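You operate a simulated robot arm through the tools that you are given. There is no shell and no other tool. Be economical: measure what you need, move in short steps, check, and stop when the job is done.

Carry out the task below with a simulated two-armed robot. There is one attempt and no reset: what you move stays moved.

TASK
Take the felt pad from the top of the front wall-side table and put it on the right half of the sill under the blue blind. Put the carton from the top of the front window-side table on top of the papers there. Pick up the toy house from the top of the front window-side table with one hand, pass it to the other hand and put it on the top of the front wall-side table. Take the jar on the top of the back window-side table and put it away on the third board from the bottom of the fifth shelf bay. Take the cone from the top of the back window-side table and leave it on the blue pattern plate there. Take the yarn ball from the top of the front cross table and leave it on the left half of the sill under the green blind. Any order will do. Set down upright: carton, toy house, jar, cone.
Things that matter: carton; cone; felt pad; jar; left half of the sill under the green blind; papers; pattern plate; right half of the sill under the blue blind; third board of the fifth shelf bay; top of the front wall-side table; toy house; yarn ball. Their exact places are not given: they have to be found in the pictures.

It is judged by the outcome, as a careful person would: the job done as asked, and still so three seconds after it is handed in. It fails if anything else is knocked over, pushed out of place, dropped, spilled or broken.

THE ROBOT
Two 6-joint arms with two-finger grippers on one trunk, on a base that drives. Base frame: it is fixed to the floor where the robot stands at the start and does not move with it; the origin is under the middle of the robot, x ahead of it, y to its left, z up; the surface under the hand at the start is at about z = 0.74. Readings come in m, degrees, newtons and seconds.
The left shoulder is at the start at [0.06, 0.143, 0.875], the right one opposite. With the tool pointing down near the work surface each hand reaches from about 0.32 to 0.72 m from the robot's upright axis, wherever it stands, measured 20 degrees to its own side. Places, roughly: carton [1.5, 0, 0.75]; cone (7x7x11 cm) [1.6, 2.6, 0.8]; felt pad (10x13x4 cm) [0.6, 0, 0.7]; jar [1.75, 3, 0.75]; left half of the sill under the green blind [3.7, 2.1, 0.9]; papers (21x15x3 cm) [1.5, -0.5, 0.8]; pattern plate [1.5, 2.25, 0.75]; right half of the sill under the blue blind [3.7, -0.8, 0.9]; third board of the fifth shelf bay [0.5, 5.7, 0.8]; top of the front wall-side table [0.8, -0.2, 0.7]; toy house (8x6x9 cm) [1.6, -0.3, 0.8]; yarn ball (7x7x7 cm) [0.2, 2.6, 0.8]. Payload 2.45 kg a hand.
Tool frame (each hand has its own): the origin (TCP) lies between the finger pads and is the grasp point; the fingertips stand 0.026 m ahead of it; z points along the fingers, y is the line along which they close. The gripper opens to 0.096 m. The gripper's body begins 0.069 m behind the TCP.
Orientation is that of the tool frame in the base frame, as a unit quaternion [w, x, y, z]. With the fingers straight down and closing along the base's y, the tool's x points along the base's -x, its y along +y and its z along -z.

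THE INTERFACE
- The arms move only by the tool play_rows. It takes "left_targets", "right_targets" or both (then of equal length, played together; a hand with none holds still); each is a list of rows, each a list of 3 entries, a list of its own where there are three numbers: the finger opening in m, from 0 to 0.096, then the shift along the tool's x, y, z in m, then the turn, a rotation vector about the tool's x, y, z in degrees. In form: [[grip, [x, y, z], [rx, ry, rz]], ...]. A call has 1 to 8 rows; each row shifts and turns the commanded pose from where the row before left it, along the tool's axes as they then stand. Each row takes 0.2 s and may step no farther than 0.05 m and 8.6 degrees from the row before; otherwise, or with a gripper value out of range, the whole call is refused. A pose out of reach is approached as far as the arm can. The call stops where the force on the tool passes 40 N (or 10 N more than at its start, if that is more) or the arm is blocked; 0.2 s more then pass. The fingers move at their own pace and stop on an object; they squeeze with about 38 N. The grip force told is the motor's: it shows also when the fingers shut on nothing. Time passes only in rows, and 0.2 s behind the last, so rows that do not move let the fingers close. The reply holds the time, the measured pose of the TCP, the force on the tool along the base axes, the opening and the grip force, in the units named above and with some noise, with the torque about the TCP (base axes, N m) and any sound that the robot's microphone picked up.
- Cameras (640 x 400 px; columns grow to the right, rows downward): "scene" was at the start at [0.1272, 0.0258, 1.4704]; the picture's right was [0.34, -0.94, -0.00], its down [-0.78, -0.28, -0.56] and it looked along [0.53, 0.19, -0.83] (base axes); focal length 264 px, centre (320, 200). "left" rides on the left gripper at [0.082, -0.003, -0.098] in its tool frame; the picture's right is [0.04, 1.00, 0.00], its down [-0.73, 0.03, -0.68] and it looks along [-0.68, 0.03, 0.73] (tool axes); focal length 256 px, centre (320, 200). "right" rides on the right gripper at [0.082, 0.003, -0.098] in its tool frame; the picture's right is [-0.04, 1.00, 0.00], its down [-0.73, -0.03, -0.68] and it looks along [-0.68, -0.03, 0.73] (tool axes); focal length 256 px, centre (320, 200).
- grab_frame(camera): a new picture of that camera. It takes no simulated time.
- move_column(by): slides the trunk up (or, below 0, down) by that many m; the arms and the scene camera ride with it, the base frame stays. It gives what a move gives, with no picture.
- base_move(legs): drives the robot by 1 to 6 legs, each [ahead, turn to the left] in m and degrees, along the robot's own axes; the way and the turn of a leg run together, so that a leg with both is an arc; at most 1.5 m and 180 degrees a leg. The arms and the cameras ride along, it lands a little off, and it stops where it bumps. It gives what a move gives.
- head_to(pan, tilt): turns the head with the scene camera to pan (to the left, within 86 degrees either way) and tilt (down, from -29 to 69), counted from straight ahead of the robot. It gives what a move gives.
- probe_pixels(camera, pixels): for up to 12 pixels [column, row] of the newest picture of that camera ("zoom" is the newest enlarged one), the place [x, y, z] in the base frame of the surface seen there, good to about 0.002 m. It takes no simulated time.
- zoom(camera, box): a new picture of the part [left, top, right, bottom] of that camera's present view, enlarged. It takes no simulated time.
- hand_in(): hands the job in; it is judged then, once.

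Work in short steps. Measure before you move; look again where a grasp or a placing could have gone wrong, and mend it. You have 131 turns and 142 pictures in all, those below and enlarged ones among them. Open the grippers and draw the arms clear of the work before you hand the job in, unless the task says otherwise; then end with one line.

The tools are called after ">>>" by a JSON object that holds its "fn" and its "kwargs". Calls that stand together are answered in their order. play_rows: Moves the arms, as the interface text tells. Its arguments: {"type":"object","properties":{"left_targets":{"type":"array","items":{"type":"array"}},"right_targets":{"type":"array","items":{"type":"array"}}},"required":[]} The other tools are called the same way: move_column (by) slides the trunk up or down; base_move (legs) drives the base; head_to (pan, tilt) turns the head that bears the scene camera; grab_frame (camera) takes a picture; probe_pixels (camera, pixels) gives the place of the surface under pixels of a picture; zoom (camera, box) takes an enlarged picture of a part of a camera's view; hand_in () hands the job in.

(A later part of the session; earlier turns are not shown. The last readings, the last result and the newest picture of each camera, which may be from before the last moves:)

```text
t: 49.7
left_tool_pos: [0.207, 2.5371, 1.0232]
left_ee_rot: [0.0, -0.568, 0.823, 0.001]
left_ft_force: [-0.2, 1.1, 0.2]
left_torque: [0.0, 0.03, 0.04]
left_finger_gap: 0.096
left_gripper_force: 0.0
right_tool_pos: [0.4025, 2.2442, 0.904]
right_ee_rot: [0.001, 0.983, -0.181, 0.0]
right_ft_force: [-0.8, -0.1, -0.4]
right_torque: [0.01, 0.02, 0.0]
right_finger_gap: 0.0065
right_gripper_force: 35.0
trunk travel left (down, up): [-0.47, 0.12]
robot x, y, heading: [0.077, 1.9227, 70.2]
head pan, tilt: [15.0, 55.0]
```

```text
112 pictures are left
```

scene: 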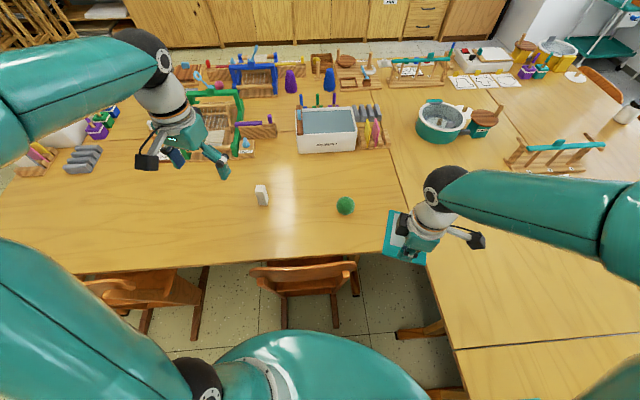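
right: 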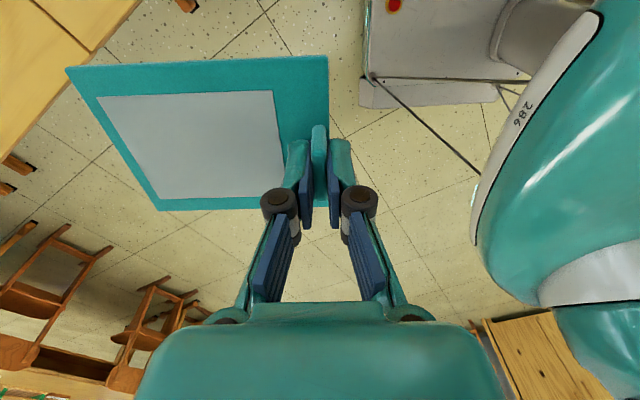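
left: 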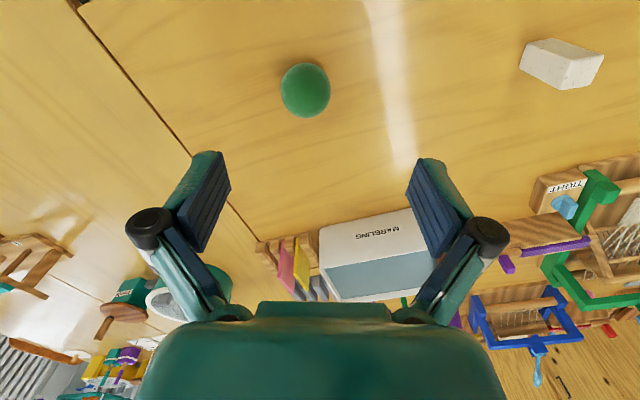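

The arm was at its reach limit when high; I descend first to z≈0.87 and then re-measure.

>>> {"fn": "play_rows", "kwargs": {"left_targets": [[0.096, [0, 0, 0.05], [0, 0, 0]], [0.096, [0, 0, 0.05], [0, 0, 0]], [0.096, [0, 0, 0.05], [0, 0, 0]]]}}

```text
t: 50.5
left_tool_pos: [0.2065, 2.5394, 0.8739]
left_ee_rot: [0.0, -0.567, 0.823, 0.0]
left_ft_force: [0.8, -0.2, -0.4]
left_torque: [-0.03, -0.01, 0.0]
left_finger_gap: 0.0958
left_gripper_force: 0.0
right_tool_pos: [0.402, 2.2455, 0.9026]
right_ee_rot: [0.002, 0.983, -0.182, 0.0]
right_ft_force: [-0.4, 0.0, 0.2]
right_torque: [-0.04, 0.01, 0.01]
right_finger_gap: 0.0068
right_gripper_force: 34.9
trunk travel left (down, up): [-0.47, 0.12]
robot x, y, heading: [0.079, 1.9222, 70.4]
head pan, tilt: [15.0, 55.0]
```

>>> {"fn": "play_rows", "kwargs": {"left_targets": [[0.096, [-0.0445, -0.0175, 0], [0, 0, 0]], [0.096, [0, 0, 0.04], [0, 0, 0]]]}}

>>> {"fn": "grab_frame", "kwargs": {"camera": "left"}}

```text
t: 51.1
left_tool_pos: [0.2378, 2.5719, 0.836]
left_ee_rot: [0.001, -0.567, 0.823, 0.001]
left_ft_force: [0.0, -0.4, 0.8]
left_torque: [0.02, -0.01, 0.0]
left_finger_gap: 0.0961
left_gripper_force: 0.1
right_tool_pos: [0.4012, 2.2436, 0.9048]
right_ee_rot: [0.0, 0.983, -0.181, 0.0]
right_ft_force: [-0.4, -0.7, -0.2]
right_torque: [0.04, -0.02, 0.01]
right_finger_gap: 0.0065
right_gripper_force: 35.1
trunk travel left (down, up): [-0.47, 0.12]
robot x, y, heading: [0.08, 1.9236, 70.8]
head pan, tilt: [15.0, 55.0]
```

```text
111 pictures are left
```

left: 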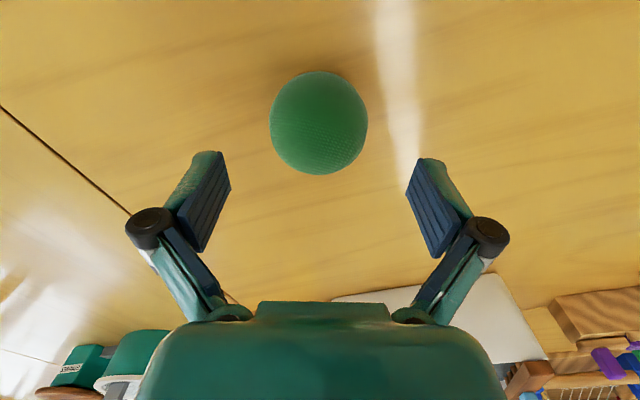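

The ball is centred between the fingers; I go down 62 mm and close.

>>> {"fn": "play_rows", "kwargs": {"left_targets": [[0.096, [-0.003, 0, 0.032], [0, 0, 0]], [0.096, [0, 0, 0.03], [0, 0, 0]], [0.04, [0, 0, 0], [0, 0, 0]], [0.04, [0, 0, 0], [0, 0, 0]], [0.04, [0, 0, 0], [0, 0, 0]]]}}

>>> {"fn": "play_rows", "kwargs": {"left_targets": [[0.04, [0, 0, -0.03], [0, 0, 0]], [0.04, [0, 0, -0.05], [0, 0, 0]]]}}

>>> {"fn": "grab_frame", "kwargs": {"camera": "left"}}

```text
t: 52.3
left_tool_pos: [0.2408, 2.5753, 0.7714]
left_ee_rot: [0.0, -0.567, 0.824, 0.0]
left_ft_force: [-0.3, 0.0, 1.8]
left_torque: [-0.01, -0.02, 0.01]
left_finger_gap: 0.0649
left_gripper_force: 38.6
right_tool_pos: [0.4036, 2.2449, 0.9041]
right_ee_rot: [0.001, 0.983, -0.181, -0.001]
right_ft_force: [-0.5, -0.2, 0.5]
right_torque: [-0.03, -0.03, -0.01]
right_finger_gap: 0.0069
right_gripper_force: 34.9
trunk travel left (down, up): [-0.47, 0.12]
robot x, y, heading: [0.0794, 1.9256, 70.3]
head pan, tilt: [15.0, 55.0]
```

```text
t: 52.9
left_tool_pos: [0.2404, 2.5739, 0.8519]
left_ee_rot: [0.0, -0.567, 0.824, 0.0]
left_ft_force: [0.0, 0.8, 0.0]
left_torque: [0.01, -0.01, 0.0]
left_finger_gap: 0.065
left_gripper_force: 38.0
right_tool_pos: [0.4025, 2.2441, 0.903]
right_ee_rot: [0.001, 0.983, -0.182, 0.0]
right_ft_force: [0.2, -0.2, -0.6]
right_torque: [-0.03, 0.0, -0.02]
right_finger_gap: 0.0066
right_gripper_force: 34.8
trunk travel left (down, up): [-0.47, 0.12]
robot x, y, heading: [0.0781, 1.9253, 70.2]
head pan, tilt: [15.0, 55.0]
```

```text
110 pictures are left
```

left: 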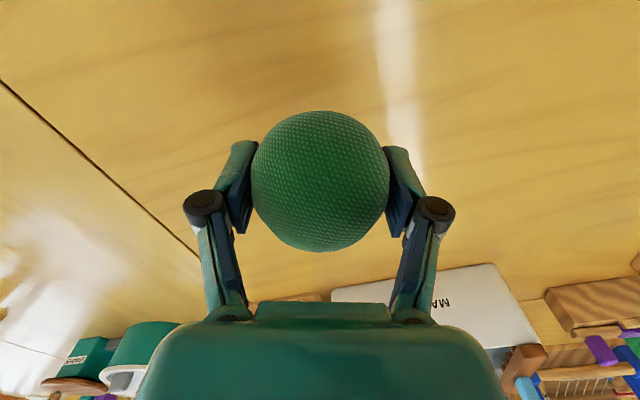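

The ball is held (gap 0.065). I retract the left hand, raise the column, back out and look toward the route past the table's front end.

>>> {"fn": "play_rows", "kwargs": {"left_targets": [[0.04, [0.025, 0.025, -0.03], [0, 0, 0]], [0.04, [0.032, 0.03, -0.02], [0, 0, 0]], [0.04, [0.032, 0.03, 0], [0, 0, 0]], [0.04, [0.032, 0.035, 0], [0, 0, 0]], [0.04, [0.032, 0.035, 0], [0, 0, 0]], [0.04, [0.03, 0.035, 0], [0, 0, 0]], [0.04, [0.03, 0.035, 0], [0, 0, 0]]]}}

>>> {"fn": "move_column", "kwargs": {"by": 0.1}}

>>> {"fn": "base_move", "kwargs": {"legs": [[-0.3, 0], [0, -160]]}}

>>> {"fn": "head_to", "kwargs": {"pan": 0, "tilt": 30}}

>>> {"fn": "grab_frame", "kwargs": {"camera": "scene"}}

```text
t: 54.5
left_tool_pos: [-0.0474, 2.4571, 0.9033]
left_ee_rot: [0.001, -0.566, 0.824, 0.0]
left_ft_force: [-0.5, 0.5, -0.2]
left_torque: [-0.01, -0.05, 0.02]
left_finger_gap: 0.0648
left_gripper_force: 38.6
right_tool_pos: [0.4015, 2.2446, 0.9052]
right_ee_rot: [0.001, 0.983, -0.182, 0.0]
right_ft_force: [-1.1, -1.3, 0.9]
right_torque: [-0.01, 0.02, 0.02]
right_finger_gap: 0.0068
right_gripper_force: 35.3
trunk travel left (down, up): [-0.47, 0.12]
robot x, y, heading: [0.0808, 1.9216, 70.2]
head pan, tilt: [15.0, 55.0]
```

```text
t: 55.8
left_tool_pos: [-0.0468, 2.4576, 1.0026]
left_ee_rot: [0.0, -0.567, 0.823, 0.001]
left_ft_force: [-0.3, 0.8, -0.5]
left_torque: [0.02, 0.0, 0.0]
left_finger_gap: 0.0648
left_gripper_force: 38.0
right_tool_pos: [0.4027, 2.2445, 1.0048]
right_ee_rot: [0.0, 0.983, -0.182, 0.0]
right_ft_force: [0.3, 1.0, 0.0]
right_torque: [-0.04, 0.01, 0.0]
right_finger_gap: 0.0069
right_gripper_force: 35.1
trunk travel left (down, up): [-0.57, 0.02]
robot x, y, heading: [0.0805, 1.9271, 70.7]
head pan, tilt: [15.0, 55.0]
```

```text
t: 61.5
left_tool_pos: [0.4382, 1.9502, 1.004]
left_ee_rot: [0.001, 0.0, 1.0, 0.001]
left_ft_force: [0.9, -0.5, -0.7]
left_torque: [0.05, 0.01, -0.02]
left_finger_gap: 0.0651
left_gripper_force: 37.5
right_tool_pos: [0.3999, 1.4554, 1.0027]
right_ee_rot: [0.0, -0.707, 0.708, 0.001]
right_ft_force: [-0.1, -1.1, -0.3]
right_torque: [0.07, 0.0, 0.0]
right_finger_gap: 0.0068
right_gripper_force: 34.8
trunk travel left (down, up): [-0.57, 0.02]
robot x, y, heading: [-0.0239, 1.6961, -0.3]
head pan, tilt: [15.0, 55.0]
stopped in leg 2: the robot was blocked; the commanded pose is now the measured one
```

```text
t: 62.4
left_tool_pos: [0.4365, 1.953, 1.0045]
left_ee_rot: [0.001, 0.0, 1.0, 0.0]
left_ft_force: [-0.1, -0.3, -0.4]
left_torque: [0.03, -0.02, 0.03]
left_finger_gap: 0.0648
left_gripper_force: 38.0
right_tool_pos: [0.399, 1.4579, 1.0057]
right_ee_rot: [-0.001, -0.706, 0.708, 0.0]
right_ft_force: [0.2, 0.6, -0.3]
right_torque: [-0.04, 0.05, 0.03]
right_finger_gap: 0.0069
right_gripper_force: 34.9
trunk travel left (down, up): [-0.57, 0.02]
robot x, y, heading: [-0.0198, 1.6929, -0.5]
head pan, tilt: [0.0, 30.0]
```

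```text
109 pictures are left
```

scene: 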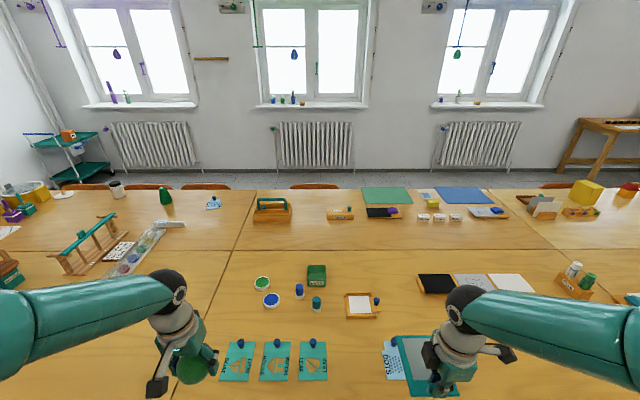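

Blocked again while turning at heading 0. I look to the left rear to see what may be touching.

>>> {"fn": "head_to", "kwargs": {"pan": 86, "tilt": 50}}

>>> {"fn": "grab_frame", "kwargs": {"camera": "scene"}}

>>> {"fn": "head_to", "kwargs": {"pan": -86, "tilt": 50}}

>>> {"fn": "grab_frame", "kwargs": {"camera": "scene"}}

```text
t: 64.0
left_tool_pos: [0.4368, 1.9531, 1.0041]
left_ee_rot: [0.001, 0.001, 1.0, 0.0]
left_ft_force: [0.5, 0.8, -0.5]
left_torque: [0.0, -0.03, 0.0]
left_finger_gap: 0.065
left_gripper_force: 37.9
right_tool_pos: [0.3986, 1.4578, 1.005]
right_ee_rot: [0.001, 0.707, -0.707, 0.0]
right_ft_force: [0.1, -0.6, 0.7]
right_torque: [0.0, 0.01, -0.01]
right_finger_gap: 0.007
right_gripper_force: 35.1
trunk travel left (down, up): [-0.57, 0.02]
robot x, y, heading: [-0.0189, 1.6957, -0.5]
head pan, tilt: [85.9, 50.0]
```

```text
108 pictures are left
```

scene: 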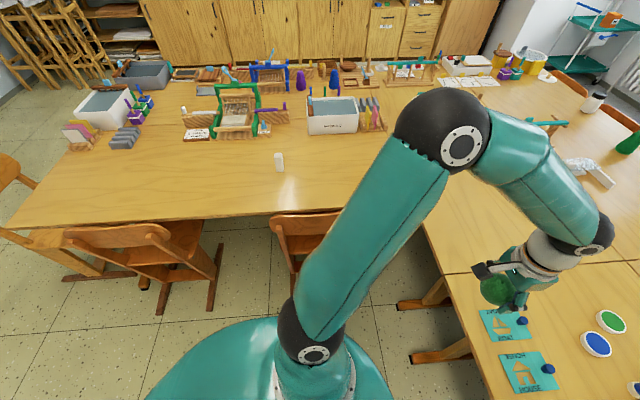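

```text
t: 66.6
left_tool_pos: [0.437, 1.9529, 1.0042]
left_ee_rot: [0.001, 0.0, 1.0, 0.0]
left_ft_force: [0.1, 0.2, -0.1]
left_torque: [-0.03, -0.02, -0.01]
left_finger_gap: 0.0644
left_gripper_force: 37.9
right_tool_pos: [0.3981, 1.4579, 1.0043]
right_ee_rot: [0.0, -0.707, 0.708, 0.001]
right_ft_force: [-0.2, 0.1, 0.7]
right_torque: [0.0, 0.01, -0.02]
right_finger_gap: 0.0067
right_gripper_force: 34.8
trunk travel left (down, up): [-0.57, 0.02]
robot x, y, heading: [-0.023, 1.6943, -0.6]
head pan, tilt: [-85.9, 50.0]
```

```text
107 pictures are left
```

scene: 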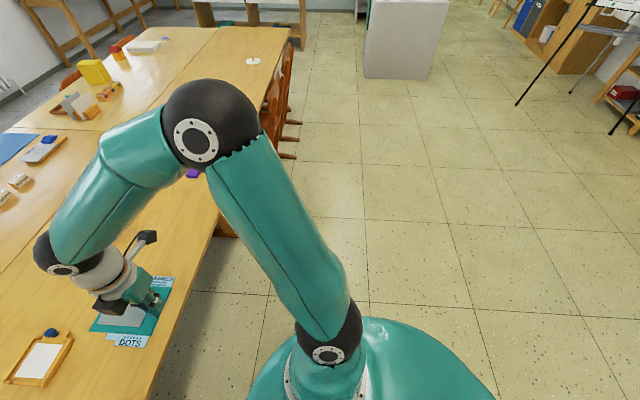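

>>> {"fn": "head_to", "kwargs": {"pan": 50, "tilt": 65}}

>>> {"fn": "grab_frame", "kwargs": {"camera": "scene"}}

>>> {"fn": "grab_frame", "kwargs": {"camera": "right"}}

```text
t: 68.8
left_tool_pos: [0.4373, 1.9521, 1.0045]
left_ee_rot: [0.001, 0.0, 1.0, 0.0]
left_ft_force: [0.8, 0.5, 0.9]
left_torque: [-0.04, -0.01, 0.0]
left_finger_gap: 0.0647
left_gripper_force: 38.0
right_tool_pos: [0.3997, 1.457, 1.005]
right_ee_rot: [-0.001, -0.707, 0.708, 0.001]
right_ft_force: [-0.1, 0.0, -0.5]
right_torque: [0.02, 0.03, 0.02]
right_finger_gap: 0.0065
right_gripper_force: 34.7
trunk travel left (down, up): [-0.57, 0.02]
robot x, y, heading: [-0.0178, 1.6934, -0.5]
head pan, tilt: [50.0, 65.0]
```

```text
106 pictures are left
```

scene: 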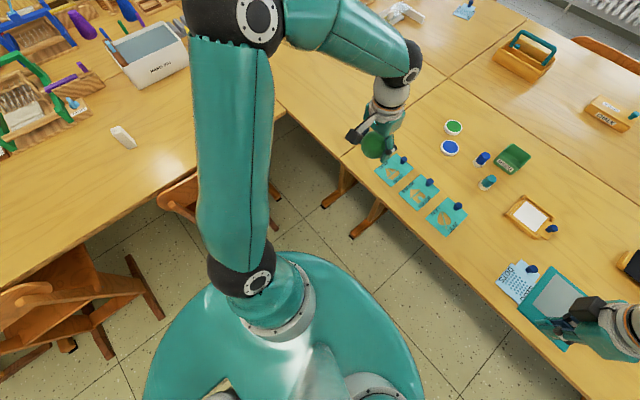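

```text
105 pictures are left
```

right: 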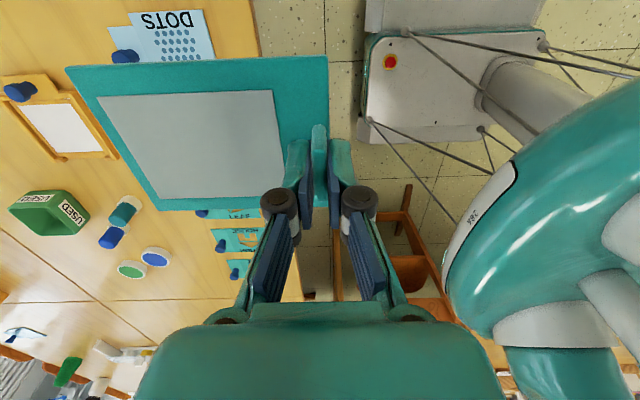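

>>> {"fn": "probe_pixels", "kwargs": {"camera": "scene", "pixels": [[162, 315], [110, 355], [70, 345], [325, 207], [352, 237], [10, 290], [150, 380], [410, 380]]}}

>>> {"fn": "probe_pixels", "kwargs": {"camera": "right", "pixels": [[365, 120], [357, 142], [366, 15], [480, 130], [545, 15], [440, 134]]}}

```text
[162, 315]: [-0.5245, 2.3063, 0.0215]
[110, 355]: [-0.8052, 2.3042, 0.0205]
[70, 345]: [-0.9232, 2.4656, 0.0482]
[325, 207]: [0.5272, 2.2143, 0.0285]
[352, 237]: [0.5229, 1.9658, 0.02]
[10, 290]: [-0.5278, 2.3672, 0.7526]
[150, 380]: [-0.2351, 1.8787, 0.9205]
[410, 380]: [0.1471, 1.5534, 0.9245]
```

```text
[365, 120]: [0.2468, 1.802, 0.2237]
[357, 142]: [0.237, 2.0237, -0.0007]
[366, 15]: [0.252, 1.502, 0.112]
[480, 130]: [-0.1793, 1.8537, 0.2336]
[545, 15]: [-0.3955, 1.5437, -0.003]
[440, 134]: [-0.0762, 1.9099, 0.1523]
```

Nothing touches that I can see; perhaps long turns simply stall. I try a smaller turn.

>>> {"fn": "base_move", "kwargs": {"legs": [[0, -40]]}}

```text
t: 71.3
left_tool_pos: [0.4959, 1.5961, 1.0042]
left_ee_rot: [-0.001, 0.344, 0.939, 0.001]
left_ft_force: [0.5, 0.8, -1.0]
left_torque: [0.03, 0.01, -0.04]
left_finger_gap: 0.0647
left_gripper_force: 37.9
right_tool_pos: [0.1458, 1.2433, 1.0038]
right_ee_rot: [0.0, -0.419, 0.908, 0.0]
right_ft_force: [-0.3, -0.3, -0.5]
right_torque: [0.04, -0.01, -0.01]
right_finger_gap: 0.0069
right_gripper_force: 34.8
trunk travel left (down, up): [-0.57, 0.02]
robot x, y, heading: [-0.0017, 1.7175, -40.3]
head pan, tilt: [50.0, 65.0]
```

A 40° turn works fine. I continue in small turns and drive south, then look ahead.

>>> {"fn": "base_move", "kwargs": {"legs": [[0, -25], [0, -26], [1.4, 0]]}}

>>> {"fn": "head_to", "kwargs": {"pan": 10, "tilt": 30}}

>>> {"fn": "grab_frame", "kwargs": {"camera": "scene"}}

```text
t: 81.2
left_tool_pos: [0.2132, -0.1377, 1.0039]
left_ee_rot: [-0.001, 0.708, 0.706, 0.0]
left_ft_force: [-0.1, 0.4, -0.4]
left_torque: [0.01, -0.01, 0.0]
left_finger_gap: 0.0648
left_gripper_force: 38.5
right_tool_pos: [-0.2814, -0.0977, 1.0044]
right_ee_rot: [0.0, 0.001, 1.0, 0.001]
right_ft_force: [0.3, 0.2, -0.5]
right_torque: [0.02, 0.01, -0.02]
right_finger_gap: 0.0068
right_gripper_force: 34.8
trunk travel left (down, up): [-0.57, 0.02]
robot x, y, heading: [-0.0155, 0.319, -90.2]
head pan, tilt: [50.0, 65.0]
```

```text
t: 82.3
left_tool_pos: [0.2146, -0.1377, 1.0052]
left_ee_rot: [0.0, 0.708, 0.707, 0.0]
left_ft_force: [0.2, 0.3, -0.8]
left_torque: [0.04, 0.01, 0.01]
left_finger_gap: 0.0651
left_gripper_force: 37.5
right_tool_pos: [-0.2803, -0.0985, 1.0059]
right_ee_rot: [0.0, 0.001, 1.0, 0.0]
right_ft_force: [-0.1, -0.1, 0.2]
right_torque: [0.02, 0.03, 0.01]
right_finger_gap: 0.0069
right_gripper_force: 35.2
trunk travel left (down, up): [-0.57, 0.02]
robot x, y, heading: [-0.0141, 0.3239, -90.2]
head pan, tilt: [10.0, 30.0]
```

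```text
104 pictures are left
```

scene: 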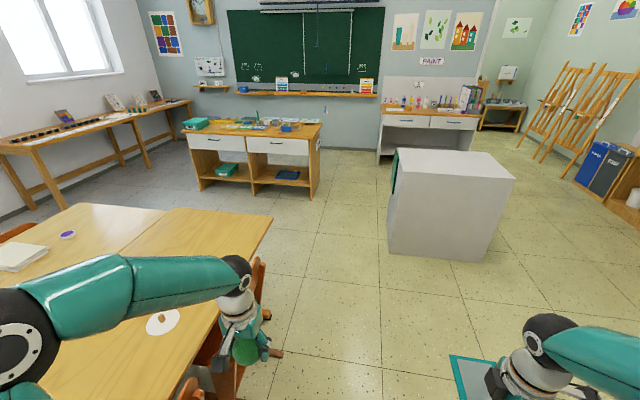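

>>> {"fn": "probe_pixels", "kwargs": {"camera": "scene", "pixels": [[387, 250], [480, 262], [390, 175], [320, 196], [200, 190], [272, 220], [205, 205], [105, 172], [75, 212], [275, 352], [45, 250], [265, 318]]}}

```text
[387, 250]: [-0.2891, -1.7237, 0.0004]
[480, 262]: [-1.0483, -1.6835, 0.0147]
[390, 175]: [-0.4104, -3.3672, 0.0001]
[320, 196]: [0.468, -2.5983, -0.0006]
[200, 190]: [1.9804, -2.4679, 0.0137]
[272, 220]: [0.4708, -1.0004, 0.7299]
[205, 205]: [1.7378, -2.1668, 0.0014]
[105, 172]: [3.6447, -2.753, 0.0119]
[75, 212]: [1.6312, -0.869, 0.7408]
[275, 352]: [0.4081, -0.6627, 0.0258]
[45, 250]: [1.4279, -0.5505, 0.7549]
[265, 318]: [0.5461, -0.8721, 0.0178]
```

Clear corridor at y≈-1.6 between the table end (y=-1.0), box corner (-0.29,-1.72) and desk (y<-2.47). I drive around the table end.

>>> {"fn": "base_move", "kwargs": {"legs": [[1.0, 0], [0.5, 0], [0, 45], [0.6, 0], [0, 45], [1.4, 0]]}}

>>> {"fn": "head_to", "kwargs": {"pan": 20, "tilt": 20}}

>>> {"fn": "grab_frame", "kwargs": {"camera": "scene"}}

```text
t: 104.3
left_tool_pos: [2.236, -1.3893, 1.0056]
left_ee_rot: [-0.001, 0.009, 1.0, 0.0]
left_ft_force: [-0.5, -0.1, -0.6]
left_torque: [0.01, 0.0, 0.01]
left_finger_gap: 0.0643
left_gripper_force: 37.8
right_tool_pos: [2.1888, -1.8829, 1.0071]
right_ee_rot: [-0.001, -0.7, 0.714, 0.001]
right_ft_force: [0.4, -0.2, -0.6]
right_torque: [-0.03, 0.01, 0.0]
right_finger_gap: 0.0069
right_gripper_force: 35.8
trunk travel left (down, up): [-0.57, 0.02]
robot x, y, heading: [1.776, -1.6076, -1.4]
head pan, tilt: [10.0, 30.0]
```

```text
t: 105.1
left_tool_pos: [2.235, -1.3885, 1.0048]
left_ee_rot: [0.0, 0.009, 1.0, 0.0]
left_ft_force: [-0.4, -0.5, -0.1]
left_torque: [-0.02, 0.01, 0.02]
left_finger_gap: 0.0647
left_gripper_force: 38.2
right_tool_pos: [2.1891, -1.8839, 1.0063]
right_ee_rot: [0.0, -0.701, 0.714, 0.0]
right_ft_force: [0.3, 0.8, -0.3]
right_torque: [-0.02, 0.02, -0.02]
right_finger_gap: 0.0067
right_gripper_force: 34.3
trunk travel left (down, up): [-0.57, 0.02]
robot x, y, heading: [1.7748, -1.6108, -1.1]
head pan, tilt: [20.0, 20.0]
```

```text
103 pictures are left
```

scene: 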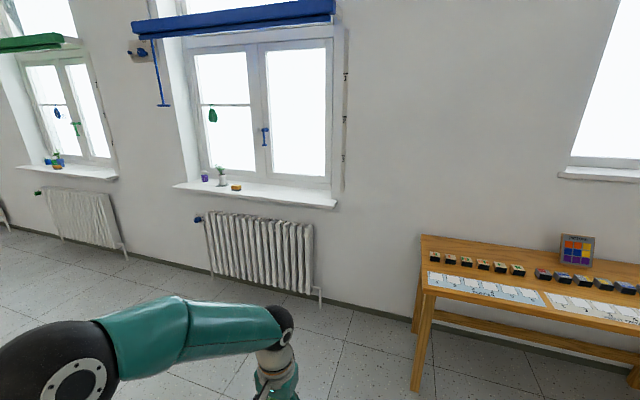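

I measure the blue-blind sill (175,185)-(337,205), its objects, the radiator and the long desk.

>>> {"fn": "probe_pixels", "kwargs": {"camera": "scene", "pixels": [[178, 187], [334, 206], [260, 196], [300, 190], [236, 187], [221, 178], [213, 222], [310, 230], [421, 300], [425, 240], [240, 105], [205, 178]]}}

>>> {"fn": "zoom", "kwargs": {"camera": "scene", "box": [160, 130, 360, 255]}}

```text
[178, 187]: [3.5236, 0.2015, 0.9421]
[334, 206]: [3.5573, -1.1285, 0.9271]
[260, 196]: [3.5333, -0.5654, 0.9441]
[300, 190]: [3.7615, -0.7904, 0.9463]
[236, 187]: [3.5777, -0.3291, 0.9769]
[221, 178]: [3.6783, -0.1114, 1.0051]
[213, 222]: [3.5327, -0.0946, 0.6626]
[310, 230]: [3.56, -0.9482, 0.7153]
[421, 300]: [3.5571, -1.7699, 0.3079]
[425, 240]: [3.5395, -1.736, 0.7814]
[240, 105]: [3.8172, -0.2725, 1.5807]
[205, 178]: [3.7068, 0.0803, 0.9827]
```

```text
3.20 times, centred on (260, 192) of scene
```

zoom: 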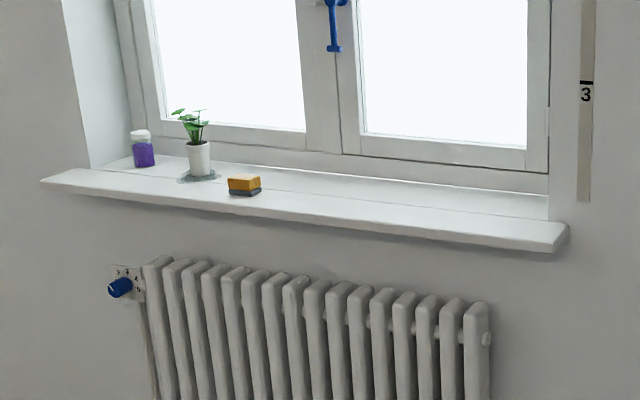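

Sill: y from 0.20 to -1.13, top z≈0.945; right half centre y≈-0.8. I drive in front of it.

>>> {"fn": "base_move", "kwargs": {"legs": [[0, 39.5], [1.4, 0], [0.12, 0], [0, -38.5]]}}

>>> {"fn": "head_to", "kwargs": {"pan": -15, "tilt": 40}}

>>> {"fn": "grab_frame", "kwargs": {"camera": "scene"}}

```text
t: 117.1
left_tool_pos: [3.421, -0.4283, 1.0056]
left_ee_rot: [0.0, -0.004, 1.0, 0.0]
left_ft_force: [-0.1, -0.1, -0.7]
left_torque: [-0.03, 0.0, 0.0]
left_finger_gap: 0.0648
left_gripper_force: 38.2
right_tool_pos: [3.3885, -0.9237, 1.0068]
right_ee_rot: [0.001, 0.709, -0.705, 0.0]
right_ft_force: [0.2, 0.2, 0.5]
right_torque: [-0.02, 0.0, -0.01]
right_finger_gap: 0.0068
right_gripper_force: 35.3
trunk travel left (down, up): [-0.57, 0.02]
robot x, y, heading: [2.9648, -0.6334, 0.7]
head pan, tilt: [20.0, 20.0]
```

```text
t: 118.1
left_tool_pos: [3.4193, -0.4291, 1.0067]
left_ee_rot: [0.0, -0.005, 1.0, 0.001]
left_ft_force: [-0.1, -1.1, -0.2]
left_torque: [0.01, -0.01, -0.03]
left_finger_gap: 0.0648
left_gripper_force: 37.9
right_tool_pos: [3.3872, -0.9248, 1.0062]
right_ee_rot: [0.001, 0.71, -0.704, -0.001]
right_ft_force: [-0.3, 0.0, -0.4]
right_torque: [0.04, 0.01, 0.0]
right_finger_gap: 0.0069
right_gripper_force: 35.7
trunk travel left (down, up): [-0.57, 0.02]
robot x, y, heading: [2.967, -0.6294, 0.8]
head pan, tilt: [-15.0, 40.0]
```

```text
101 pictures are left
```

scene: 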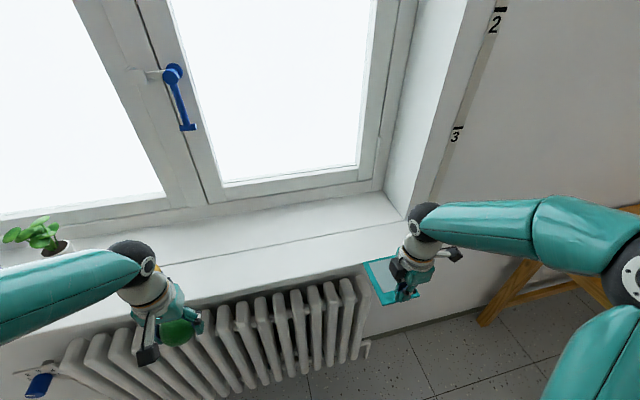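

The sill is ahead; I raise the pad slightly, bring it over (3.585, -0.80) and check.

>>> {"fn": "play_rows", "kwargs": {"right_targets": [[0, [0, 0, -0.03], [0, 0, 0]], [0, [-0.025, -0.039, 0], [0, 0, 0]], [0, [-0.025, -0.039, 0], [0, 0, 0]], [0, [-0.025, -0.039, 0], [0, 0, 0]], [0, [-0.025, -0.039, 0], [0, 0, 0]], [0, [-0.025, -0.039, 0], [0, 0, 0]], [0, [0, 0, 0.02], [0, 0, 0]]]}}

>>> {"fn": "grab_frame", "kwargs": {"camera": "scene"}}

```text
t: 119.7
left_tool_pos: [3.4205, -0.4294, 1.0059]
left_ee_rot: [0.001, -0.004, 1.0, 0.001]
left_ft_force: [-0.7, 0.2, -1.2]
left_torque: [0.06, -0.03, -0.02]
left_finger_gap: 0.0646
left_gripper_force: 37.9
right_tool_pos: [3.5807, -0.7983, 1.0169]
right_ee_rot: [0.001, 0.709, -0.705, -0.001]
right_ft_force: [-1.0, -0.3, 0.3]
right_torque: [0.04, 0.01, -0.01]
right_finger_gap: 0.0071
right_gripper_force: 35.1
trunk travel left (down, up): [-0.57, 0.02]
robot x, y, heading: [2.9651, -0.6343, 0.8]
head pan, tilt: [-15.0, 40.0]
```

```text
100 pictures are left
```

scene: 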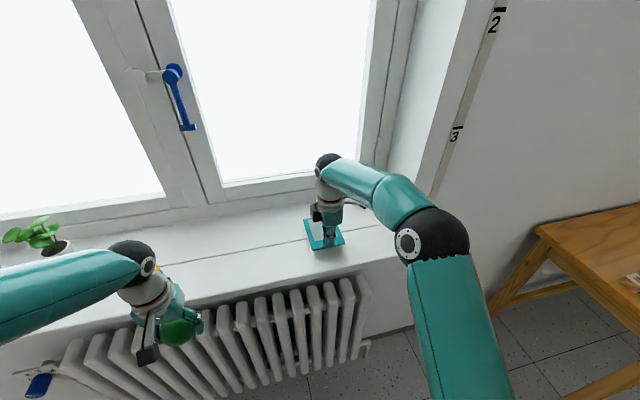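

>>> {"fn": "play_rows", "kwargs": {"right_targets": [[0, [0, 0, 0.02], [0, 0, 0]], [0, [0, 0, 0.006], [0, 0, 0]], [0, [0, 0, 0.003], [0, 0, 0]]]}}

>>> {"fn": "zoom", "kwargs": {"camera": "scene", "box": [240, 170, 400, 270]}}

```text
t: 120.5
left_tool_pos: [3.4218, -0.4293, 1.0061]
left_ee_rot: [0.001, -0.005, 1.0, 0.0]
left_ft_force: [-0.3, 0.6, -0.8]
left_torque: [0.05, 0.04, 0.01]
left_finger_gap: 0.0648
left_gripper_force: 38.3
right_tool_pos: [3.5808, -0.7972, 0.987]
right_ee_rot: [0.0, 0.709, -0.705, 0.0]
right_ft_force: [-0.3, 0.3, 1.4]
right_torque: [0.11, -0.01, 0.01]
right_finger_gap: 0.0071
right_gripper_force: 35.3
trunk travel left (down, up): [-0.57, 0.02]
robot x, y, heading: [2.966, -0.6313, 0.7]
head pan, tilt: [-15.0, 40.0]
```

```text
4.00 times, centred on (320, 220) of scene
```

zoom: 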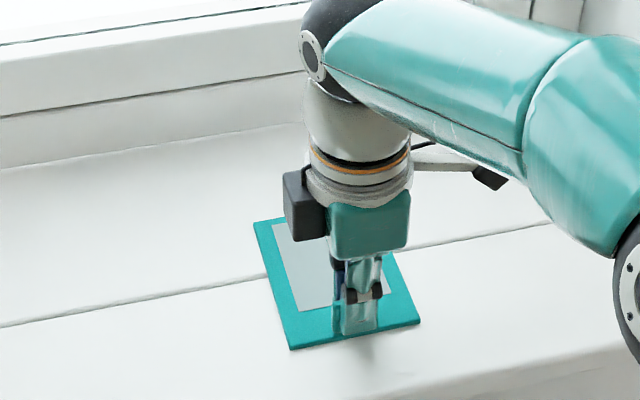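

The pad rests on the sill (first contact 1.4 N). Open, lift, and look.

>>> {"fn": "play_rows", "kwargs": {"right_targets": [[0.04, [0, 0, 0], [0, 0, 0]], [0.04, [0, 0, 0], [0, 0, 0]], [0.04, [0, 0, -0.04], [0, 0, 0]], [0.04, [0, 0, -0.04], [0, 0, 0]], [0.096, [0.02, 0.045, 0], [0, 0, 0]], [0.096, [0.02, 0.045, 0], [0, 0, 0]], [0.096, [0.02, 0.045, 0], [0, 0, 0]], [0.096, [0.02, 0.045, 0], [0, 0, 0]]]}}

>>> {"fn": "grab_frame", "kwargs": {"camera": "scene"}}

>>> {"fn": "probe_pixels", "kwargs": {"camera": "scene", "pixels": [[307, 223], [337, 219], [313, 252], [343, 245]]}}

```text
t: 122.3
left_tool_pos: [3.4184, -0.4301, 1.0069]
left_ee_rot: [0.001, -0.004, 1.0, 0.0]
left_ft_force: [0.2, 0.3, 0.0]
left_torque: [0.02, -0.05, 0.0]
left_finger_gap: 0.0648
left_gripper_force: 37.8
right_tool_pos: [3.4025, -0.88, 1.0706]
right_ee_rot: [0.0, 0.71, -0.704, 0.0]
right_ft_force: [-0.5, 0.2, 1.4]
right_torque: [0.03, -0.02, -0.01]
right_finger_gap: 0.0958
right_gripper_force: 0.3
trunk travel left (down, up): [-0.57, 0.02]
robot x, y, heading: [2.9673, -0.6339, 0.8]
head pan, tilt: [-15.0, 40.0]
```

```text
98 pictures are left
```

scene: 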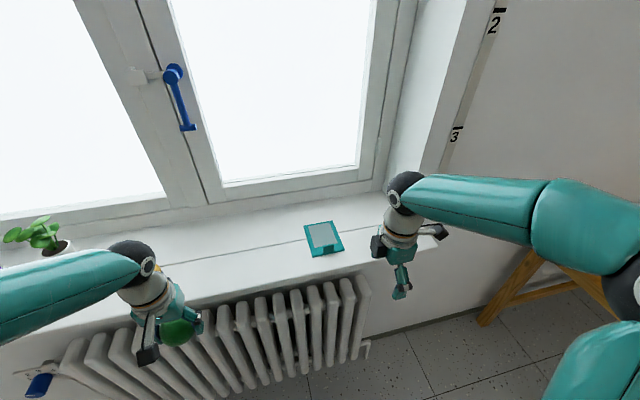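

```text
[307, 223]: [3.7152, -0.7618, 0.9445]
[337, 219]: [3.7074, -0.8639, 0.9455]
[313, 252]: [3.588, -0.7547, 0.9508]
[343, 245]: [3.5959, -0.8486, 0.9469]
```

The pad lies well on the right half. I rotate the right hand back to normal, then back off and drive north to the green-blind window with the ball.

>>> {"fn": "play_rows", "kwargs": {"right_targets": [[0.096, [0, 0, 0], [0, 0, 8.5]], [0.096, [0, 0, 0], [0, 0, 8.5]], [0.096, [0, 0, 0], [0, 0, 8.5]], [0.096, [0, 0, 0], [0, 0, 8.5]], [0.096, [0, 0, 0], [0, 0, 8.5]], [0.096, [0, 0, 0], [0, 0, 8.5]], [0.096, [0, 0, 0], [0, 0, 8.5]], [0.096, [0, 0, 0], [0, 0, 8.5]]]}}

>>> {"fn": "play_rows", "kwargs": {"right_targets": [[0.096, [0, 0, 0], [0, 0, 8.5]], [0.096, [0, 0, 0], [0, 0, 8.5]], [0.096, [0, 0, 0], [0, 0, 5]]]}}

>>> {"fn": "base_move", "kwargs": {"legs": [[-0.25, 0], [0, 45], [0, 45], [1.3, 0], [1.1, 0]]}}

>>> {"fn": "head_to", "kwargs": {"pan": -50, "tilt": 30}}

>>> {"fn": "grab_frame", "kwargs": {"camera": "scene"}}

```text
t: 124.1
left_tool_pos: [3.421, -0.4295, 1.0068]
left_ee_rot: [0.0, -0.004, 1.0, 0.0]
left_ft_force: [0.2, -0.2, -1.5]
left_torque: [0.03, 0.03, -0.02]
left_finger_gap: 0.0645
left_gripper_force: 38.2
right_tool_pos: [3.4019, -0.8783, 1.0669]
right_ee_rot: [-0.001, -0.194, 0.981, 0.0]
right_ft_force: [0.4, 0.3, -0.8]
right_torque: [-0.01, -0.03, -0.01]
right_finger_gap: 0.0961
right_gripper_force: 0.3
trunk travel left (down, up): [-0.57, 0.02]
robot x, y, heading: [2.9681, -0.6296, 1.2]
head pan, tilt: [-15.0, 40.0]
```

```text
t: 124.9
left_tool_pos: [3.4198, -0.4293, 1.0053]
left_ee_rot: [0.0, -0.004, 1.0, 0.0]
left_ft_force: [0.8, 0.7, -0.5]
left_torque: [-0.01, -0.01, 0.0]
left_finger_gap: 0.0647
left_gripper_force: 38.0
right_tool_pos: [3.4006, -0.8786, 1.0675]
right_ee_rot: [-0.002, -0.003, 1.0, 0.0]
right_ft_force: [-0.2, 0.3, -0.3]
right_torque: [-0.01, 0.02, -0.02]
right_finger_gap: 0.096
right_gripper_force: 0.0
trunk travel left (down, up): [-0.57, 0.02]
robot x, y, heading: [2.9683, -0.634, 0.6]
head pan, tilt: [-15.0, 40.0]
```

```text
t: 130.7
left_tool_pos: [2.6264, -0.1407, 1.0055]
left_ee_rot: [0.0, -0.622, 0.783, -0.002]
left_ft_force: [-1.1, 1.0, -1.6]
left_torque: [-0.03, -0.08, -0.01]
left_finger_gap: 0.065
left_gripper_force: 37.4
right_tool_pos: [3.0584, -0.2659, 1.0694]
right_ee_rot: [0.0, -0.621, 0.784, -0.002]
right_ft_force: [-0.9, 0.8, 0.3]
right_torque: [0.0, -0.07, 0.0]
right_finger_gap: 0.096
right_gripper_force: 0.0
trunk travel left (down, up): [-0.57, 0.02]
robot x, y, heading: [2.7697, -0.6448, 79.2]
head pan, tilt: [-15.0, 40.0]
stopped in leg 3: the robot was blocked; the commanded pose is now the measured one
```

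```text
t: 131.7
left_tool_pos: [2.6283, -0.143, 1.0069]
left_ee_rot: [0.0, -0.623, 0.782, 0.0]
left_ft_force: [-0.3, -1.3, -0.3]
left_torque: [0.03, 0.01, 0.02]
left_finger_gap: 0.0646
left_gripper_force: 37.9
right_tool_pos: [3.0616, -0.2669, 1.0692]
right_ee_rot: [-0.001, -0.622, 0.783, -0.001]
right_ft_force: [0.6, -0.2, -0.5]
right_torque: [-0.01, 0.04, 0.03]
right_finger_gap: 0.0962
right_gripper_force: 0.0
trunk travel left (down, up): [-0.57, 0.02]
robot x, y, heading: [2.7713, -0.6476, 79.2]
head pan, tilt: [-50.0, 30.0]
```

```text
97 pictures are left
```

scene: 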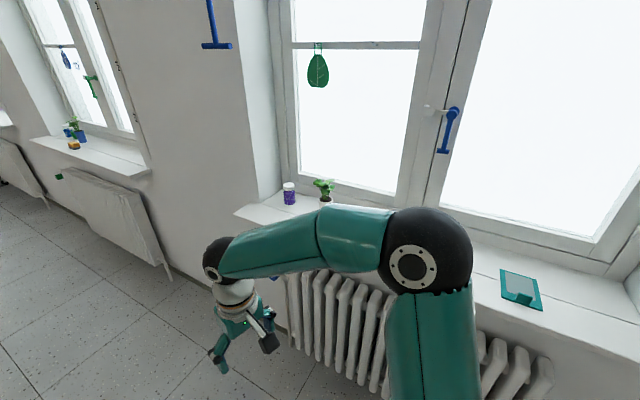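

The turn stalled again without contact; I finish it with a small turn and drive north.

>>> {"fn": "base_move", "kwargs": {"legs": [[0, 11], [1.3, 0], [1.1, 0]]}}

>>> {"fn": "grab_frame", "kwargs": {"camera": "scene"}}

```text
t: 144.4
left_tool_pos: [2.5911, 2.2119, 1.0077]
left_ee_rot: [0.0, -0.682, 0.731, 0.001]
left_ft_force: [-1.5, -0.2, 0.6]
left_torque: [-0.03, -0.01, -0.02]
left_finger_gap: 0.0647
left_gripper_force: 37.4
right_tool_pos: [3.0362, 2.1556, 1.0678]
right_ee_rot: [-0.001, -0.68, 0.733, -0.001]
right_ft_force: [-1.8, -0.7, -0.9]
right_torque: [-0.01, 0.02, 0.0]
right_finger_gap: 0.0961
right_gripper_force: 0.1
trunk travel left (down, up): [-0.57, 0.02]
robot x, y, heading: [2.8104, 1.7351, 88.5]
head pan, tilt: [-50.0, 30.0]
```

```text
96 pictures are left
```

scene: 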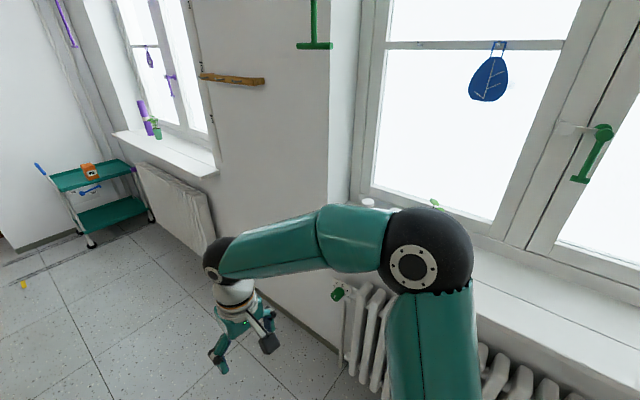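

>>> {"fn": "base_move", "kwargs": {"legs": [[0, -30], [0, -30], [0, -28]]}}

>>> {"fn": "head_to", "kwargs": {"pan": 12, "tilt": 28}}

>>> {"fn": "grab_frame", "kwargs": {"camera": "scene"}}

```text
t: 149.1
left_tool_pos: [3.2179, 2.0719, 1.0074]
left_ee_rot: [-0.001, -0.097, 0.995, 0.001]
left_ft_force: [0.8, -0.1, -1.2]
left_torque: [0.09, 0.06, 0.0]
left_finger_gap: 0.0648
left_gripper_force: 37.9
right_tool_pos: [3.2819, 1.6256, 1.0703]
right_ee_rot: [0.0, -0.095, 0.995, 0.002]
right_ft_force: [-0.3, -0.7, 0.0]
right_torque: [0.08, -0.03, -0.01]
right_finger_gap: 0.0959
right_gripper_force: 0.0
trunk travel left (down, up): [-0.57, 0.02]
robot x, y, heading: [2.8003, 1.7871, 11.4]
head pan, tilt: [-50.0, 30.0]
stopped in leg 3: the robot was blocked; the commanded pose is now the measured one
```

```text
t: 150.4
left_tool_pos: [3.2159, 2.0747, 1.0076]
left_ee_rot: [0.0, -0.098, 0.995, 0.0]
left_ft_force: [1.0, -0.3, -0.3]
left_torque: [-0.01, -0.01, -0.01]
left_finger_gap: 0.0647
left_gripper_force: 37.9
right_tool_pos: [3.2798, 1.6287, 1.0704]
right_ee_rot: [0.0, -0.095, 0.995, 0.0]
right_ft_force: [-0.3, -0.9, 0.0]
right_torque: [-0.02, 0.01, 0.03]
right_finger_gap: 0.096
right_gripper_force: 0.0
trunk travel left (down, up): [-0.57, 0.02]
robot x, y, heading: [2.8054, 1.7875, 11.9]
head pan, tilt: [12.0, 28.0]
```

```text
95 pictures are left
```

scene: 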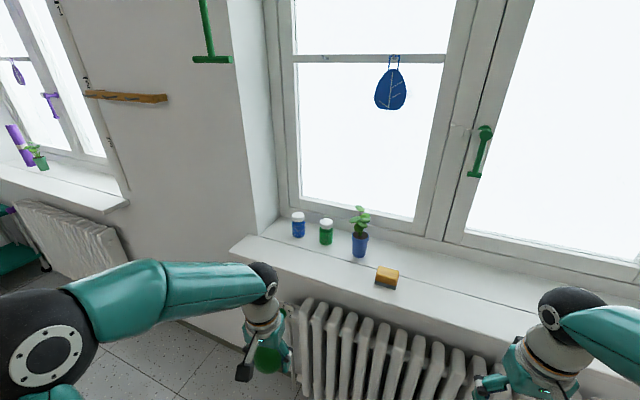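

I measure the sill's ends and the objects on its left half: two bottles, plant, sponge.

>>> {"fn": "probe_pixels", "kwargs": {"camera": "scene", "pixels": [[235, 246], [298, 237], [326, 244], [360, 255], [376, 284], [398, 288], [300, 262], [340, 270], [270, 250], [430, 280], [520, 290], [385, 270]]}}

>>> {"fn": "zoom", "kwargs": {"camera": "scene", "box": [220, 190, 460, 340]}}

```text
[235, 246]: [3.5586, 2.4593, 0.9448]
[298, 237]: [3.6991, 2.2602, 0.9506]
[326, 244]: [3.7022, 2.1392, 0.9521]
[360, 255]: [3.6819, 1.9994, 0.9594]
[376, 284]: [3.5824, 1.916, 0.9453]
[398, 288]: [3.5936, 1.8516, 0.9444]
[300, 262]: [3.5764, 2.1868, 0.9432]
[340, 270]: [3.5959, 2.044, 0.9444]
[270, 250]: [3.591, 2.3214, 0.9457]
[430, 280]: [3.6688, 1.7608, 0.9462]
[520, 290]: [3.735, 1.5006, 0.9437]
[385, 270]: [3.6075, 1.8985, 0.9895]
```

```text
2.67 times, centred on (340, 265) of scene
```

zoom: 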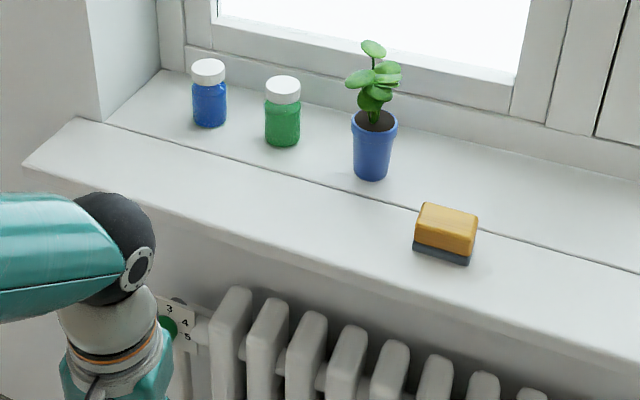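

Left half is y>1.79; free spot at about (3.595, 2.13). I drive 0.19 m closer.

>>> {"fn": "base_move", "kwargs": {"legs": [[0.19, 0]]}}

```text
t: 152.0
left_tool_pos: [3.405, 2.1131, 1.0071]
left_ee_rot: [0.001, -0.098, 0.995, 0.0]
left_ft_force: [0.2, 0.8, -0.3]
left_torque: [0.01, -0.03, -0.04]
left_finger_gap: 0.0646
left_gripper_force: 37.8
right_tool_pos: [3.4688, 1.6688, 1.0698]
right_ee_rot: [0.0, -0.096, 0.995, -0.001]
right_ft_force: [0.3, 1.1, 0.1]
right_torque: [0.02, 0.05, 0.02]
right_finger_gap: 0.0962
right_gripper_force: 0.1
trunk travel left (down, up): [-0.57, 0.02]
robot x, y, heading: [2.9887, 1.8269, 11.6]
head pan, tilt: [12.0, 28.0]
```

>>> {"fn": "play_rows", "kwargs": {"left_targets": [[0.04, [0, 0, -0.02], [0, 0, 0]], [0.04, [-0.0474, -0.0053, 0], [0, 0, 0]], [0.04, [-0.0474, -0.0053, 0], [0, 0, 0]], [0.04, [-0.0474, -0.0053, 0], [0, 0, 0]], [0.04, [-0.0474, -0.0053, 0], [0, 0, 0]]]}}

>>> {"fn": "grab_frame", "kwargs": {"camera": "left"}}

>>> {"fn": "head_to", "kwargs": {"pan": 12, "tilt": 40}}

>>> {"fn": "grab_frame", "kwargs": {"camera": "scene"}}

```text
t: 153.2
left_tool_pos: [3.5961, 2.1312, 1.026]
left_ee_rot: [-0.002, -0.098, 0.995, 0.002]
left_ft_force: [-0.7, -1.0, 0.0]
left_torque: [0.01, 0.04, 0.0]
left_finger_gap: 0.0645
left_gripper_force: 37.9
right_tool_pos: [3.4701, 1.6678, 1.0709]
right_ee_rot: [-0.002, -0.096, 0.995, 0.0]
right_ft_force: [-0.2, -0.9, -0.4]
right_torque: [-0.01, 0.02, 0.0]
right_finger_gap: 0.0962
right_gripper_force: 0.1
trunk travel left (down, up): [-0.57, 0.02]
robot x, y, heading: [2.9861, 1.8251, 11.4]
head pan, tilt: [12.0, 28.0]
```

```text
93 pictures are left
```

left: 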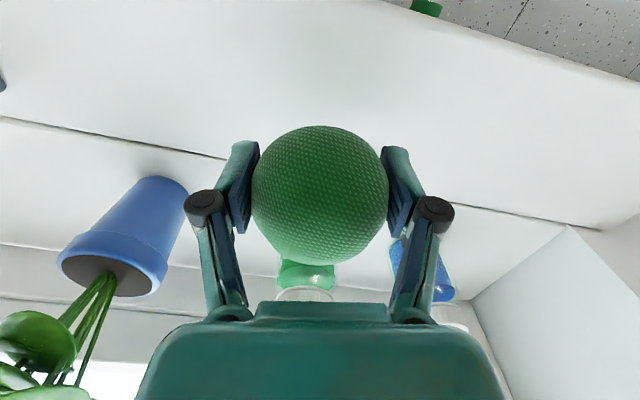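

```text
t: 153.9
left_tool_pos: [3.5944, 2.1312, 1.0269]
left_ee_rot: [-0.002, -0.098, 0.995, 0.002]
left_ft_force: [0.9, 0.0, -1.0]
left_torque: [0.02, 0.01, -0.03]
left_finger_gap: 0.0646
left_gripper_force: 38.5
right_tool_pos: [3.4684, 1.6669, 1.0709]
right_ee_rot: [0.0, -0.096, 0.995, 0.0]
right_ft_force: [0.0, 0.2, -0.4]
right_torque: [-0.02, 0.03, 0.03]
right_finger_gap: 0.0959
right_gripper_force: 0.0
trunk travel left (down, up): [-0.57, 0.02]
robot x, y, heading: [2.9895, 1.8259, 11.5]
head pan, tilt: [12.0, 40.0]
```

```text
92 pictures are left
```

scene: 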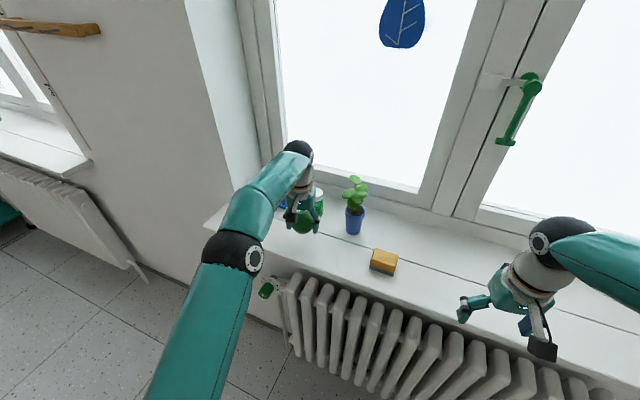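

Good spot. Lower to z≈0.978 and release.

>>> {"fn": "play_rows", "kwargs": {"left_targets": [[0.04, [0, 0, 0.035], [0, 0, 0]], [0.04, [0, 0, 0.01], [0, 0, 0]], [0.04, [0, 0, 0.004], [0, 0, 0]]]}}

```text
t: 154.7
left_tool_pos: [3.5946, 2.13, 0.9796]
left_ee_rot: [0.0, -0.098, 0.995, 0.0]
left_ft_force: [0.4, -0.1, -0.5]
left_torque: [0.02, -0.01, -0.01]
left_finger_gap: 0.0646
left_gripper_force: 38.5
right_tool_pos: [3.4676, 1.667, 1.0715]
right_ee_rot: [0.001, -0.095, 0.995, 0.0]
right_ft_force: [0.7, 0.7, -0.3]
right_torque: [-0.04, 0.02, 0.02]
right_finger_gap: 0.0961
right_gripper_force: 0.0
trunk travel left (down, up): [-0.57, 0.02]
robot x, y, heading: [2.9868, 1.8276, 11.7]
head pan, tilt: [12.0, 40.0]
```

>>> {"fn": "play_rows", "kwargs": {"left_targets": [[0.04, [0, 0, 0.003], [0, 0, 0]], [0.07, [0, 0, 0], [0, 0, 0]], [0.085, [0, 0, 0], [0, 0, 0]], [0.085, [0, 0, 0], [0, 0, 0]], [0.085, [0, 0, -0.04], [0, 0, 0]], [0.085, [0, 0, -0.04], [0, 0, 0]], [0.085, [0, 0, -0.02], [0, 0, 0]], [0.085, [0.045, 0, 0], [0, 0, 0]]]}}

>>> {"fn": "play_rows", "kwargs": {"left_targets": [[0.096, [0.045, 0, 0], [0, 0, 0]], [0.096, [0.045, 0, 0], [0, 0, 0]], [0.096, [0.045, 0, 0], [0, 0, 0]]]}}

>>> {"fn": "grab_frame", "kwargs": {"camera": "scene"}}

```text
t: 156.5
left_tool_pos: [3.5889, 2.1274, 1.0731]
left_ee_rot: [0.0, -0.098, 0.995, 0.001]
left_ft_force: [0.2, -0.2, 0.1]
left_torque: [-0.02, 0.03, 0.0]
left_finger_gap: 0.085
left_gripper_force: 0.1
left hand out of reach, approached as far as the arm can: row 7, 8
right_tool_pos: [3.468, 1.6682, 1.0714]
right_ee_rot: [0.0, -0.096, 0.995, 0.0]
right_ft_force: [-0.6, 0.1, -0.6]
right_torque: [-0.01, -0.05, -0.02]
right_finger_gap: 0.0962
right_gripper_force: 0.1
trunk travel left (down, up): [-0.57, 0.02]
robot x, y, heading: [2.9863, 1.8274, 11.6]
head pan, tilt: [12.0, 40.0]
```

```text
t: 157.3
left_tool_pos: [3.586, 2.1272, 1.078]
left_ee_rot: [0.0, -0.098, 0.995, 0.001]
left_ft_force: [-0.1, 0.3, -0.5]
left_torque: [-0.04, 0.03, 0.01]
left_finger_gap: 0.0964
left_gripper_force: 0.0
left hand out of reach, approached as far as the arm can: row 1, 2, 3
right_tool_pos: [3.4682, 1.6684, 1.0712]
right_ee_rot: [0.0, -0.096, 0.995, 0.0]
right_ft_force: [-0.5, 0.0, 0.7]
right_torque: [0.0, -0.01, -0.02]
right_finger_gap: 0.0959
right_gripper_force: 0.0
trunk travel left (down, up): [-0.57, 0.02]
robot x, y, heading: [2.9906, 1.8235, 11.4]
head pan, tilt: [12.0, 40.0]
```

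```text
91 pictures are left
```

scene: 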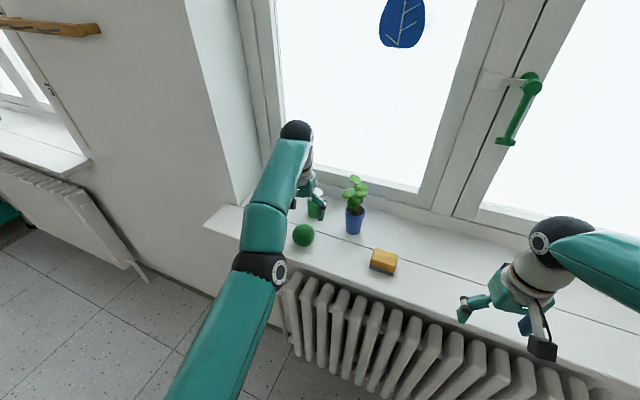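

The ball rests on the sill. The left arm is stretched at this height; I come down slightly and then pull back.

>>> {"fn": "play_rows", "kwargs": {"left_targets": [[0.096, [0.01, 0, 0.015], [0, 0, 0]], [0.096, [0.04, 0, 0], [0, 0, 0]], [0.096, [0.045, 0, -0.01], [0, 0, 0]], [0.096, [0.045, 0, -0.02], [0, 0, 0]]]}}

```text
t: 158.3
left_tool_pos: [3.587, 2.1268, 1.0729]
left_ee_rot: [0.0, -0.098, 0.995, 0.0]
left_ft_force: [0.4, 0.1, -0.1]
left_torque: [-0.01, -0.02, -0.02]
left_finger_gap: 0.0959
left_gripper_force: 0.0
left hand out of reach, approached as far as the arm can: row 1, 2, 3, 4
right_tool_pos: [3.4691, 1.6669, 1.0717]
right_ee_rot: [0.0, -0.096, 0.995, 0.0]
right_ft_force: [1.0, 0.3, -0.5]
right_torque: [-0.01, 0.0, 0.02]
right_finger_gap: 0.096
right_gripper_force: 0.0
trunk travel left (down, up): [-0.57, 0.02]
robot x, y, heading: [2.9866, 1.8254, 11.8]
head pan, tilt: [12.0, 40.0]
```

>>> {"fn": "play_rows", "kwargs": {"left_targets": [[0.096, [0, 0, 0.02], [0, 0, 0]], [0.096, [0, 0, 0.02], [0, 0, 0]], [0.096, [0, 0, 0.01], [0, 0, 0]]]}}

>>> {"fn": "play_rows", "kwargs": {"left_targets": [[0.096, [0, 0, -0.02], [0, 0, 0]]]}}

```text
t: 159.1
left_tool_pos: [3.6013, 2.1301, 1.028]
left_ee_rot: [-0.001, -0.098, 0.995, 0.0]
left_ft_force: [-0.2, 0.1, 0.3]
left_torque: [0.03, 0.0, 0.0]
left_finger_gap: 0.0962
left_gripper_force: 0.0
left hand out of reach, approached as far as the arm can: row 1, 2
right_tool_pos: [3.4686, 1.6678, 1.0705]
right_ee_rot: [0.0, -0.096, 0.995, 0.0]
right_ft_force: [0.2, -0.8, -0.2]
right_torque: [-0.02, 0.01, 0.0]
right_finger_gap: 0.0961
right_gripper_force: 0.0
trunk travel left (down, up): [-0.57, 0.02]
robot x, y, heading: [2.9826, 1.826, 11.6]
head pan, tilt: [12.0, 40.0]
```

```text
t: 159.5
left_tool_pos: [3.5981, 2.1304, 1.0469]
left_ee_rot: [0.001, -0.098, 0.995, 0.0]
left_ft_force: [-0.8, -0.8, 0.1]
left_torque: [-0.02, -0.01, -0.02]
left_finger_gap: 0.0961
left_gripper_force: 0.1
right_tool_pos: [3.4674, 1.6672, 1.0711]
right_ee_rot: [0.001, -0.096, 0.995, 0.001]
right_ft_force: [-0.2, 1.0, 0.0]
right_torque: [-0.02, 0.01, -0.03]
right_finger_gap: 0.0959
right_gripper_force: 0.0
trunk travel left (down, up): [-0.57, 0.02]
robot x, y, heading: [2.9848, 1.8258, 11.5]
head pan, tilt: [12.0, 40.0]
```

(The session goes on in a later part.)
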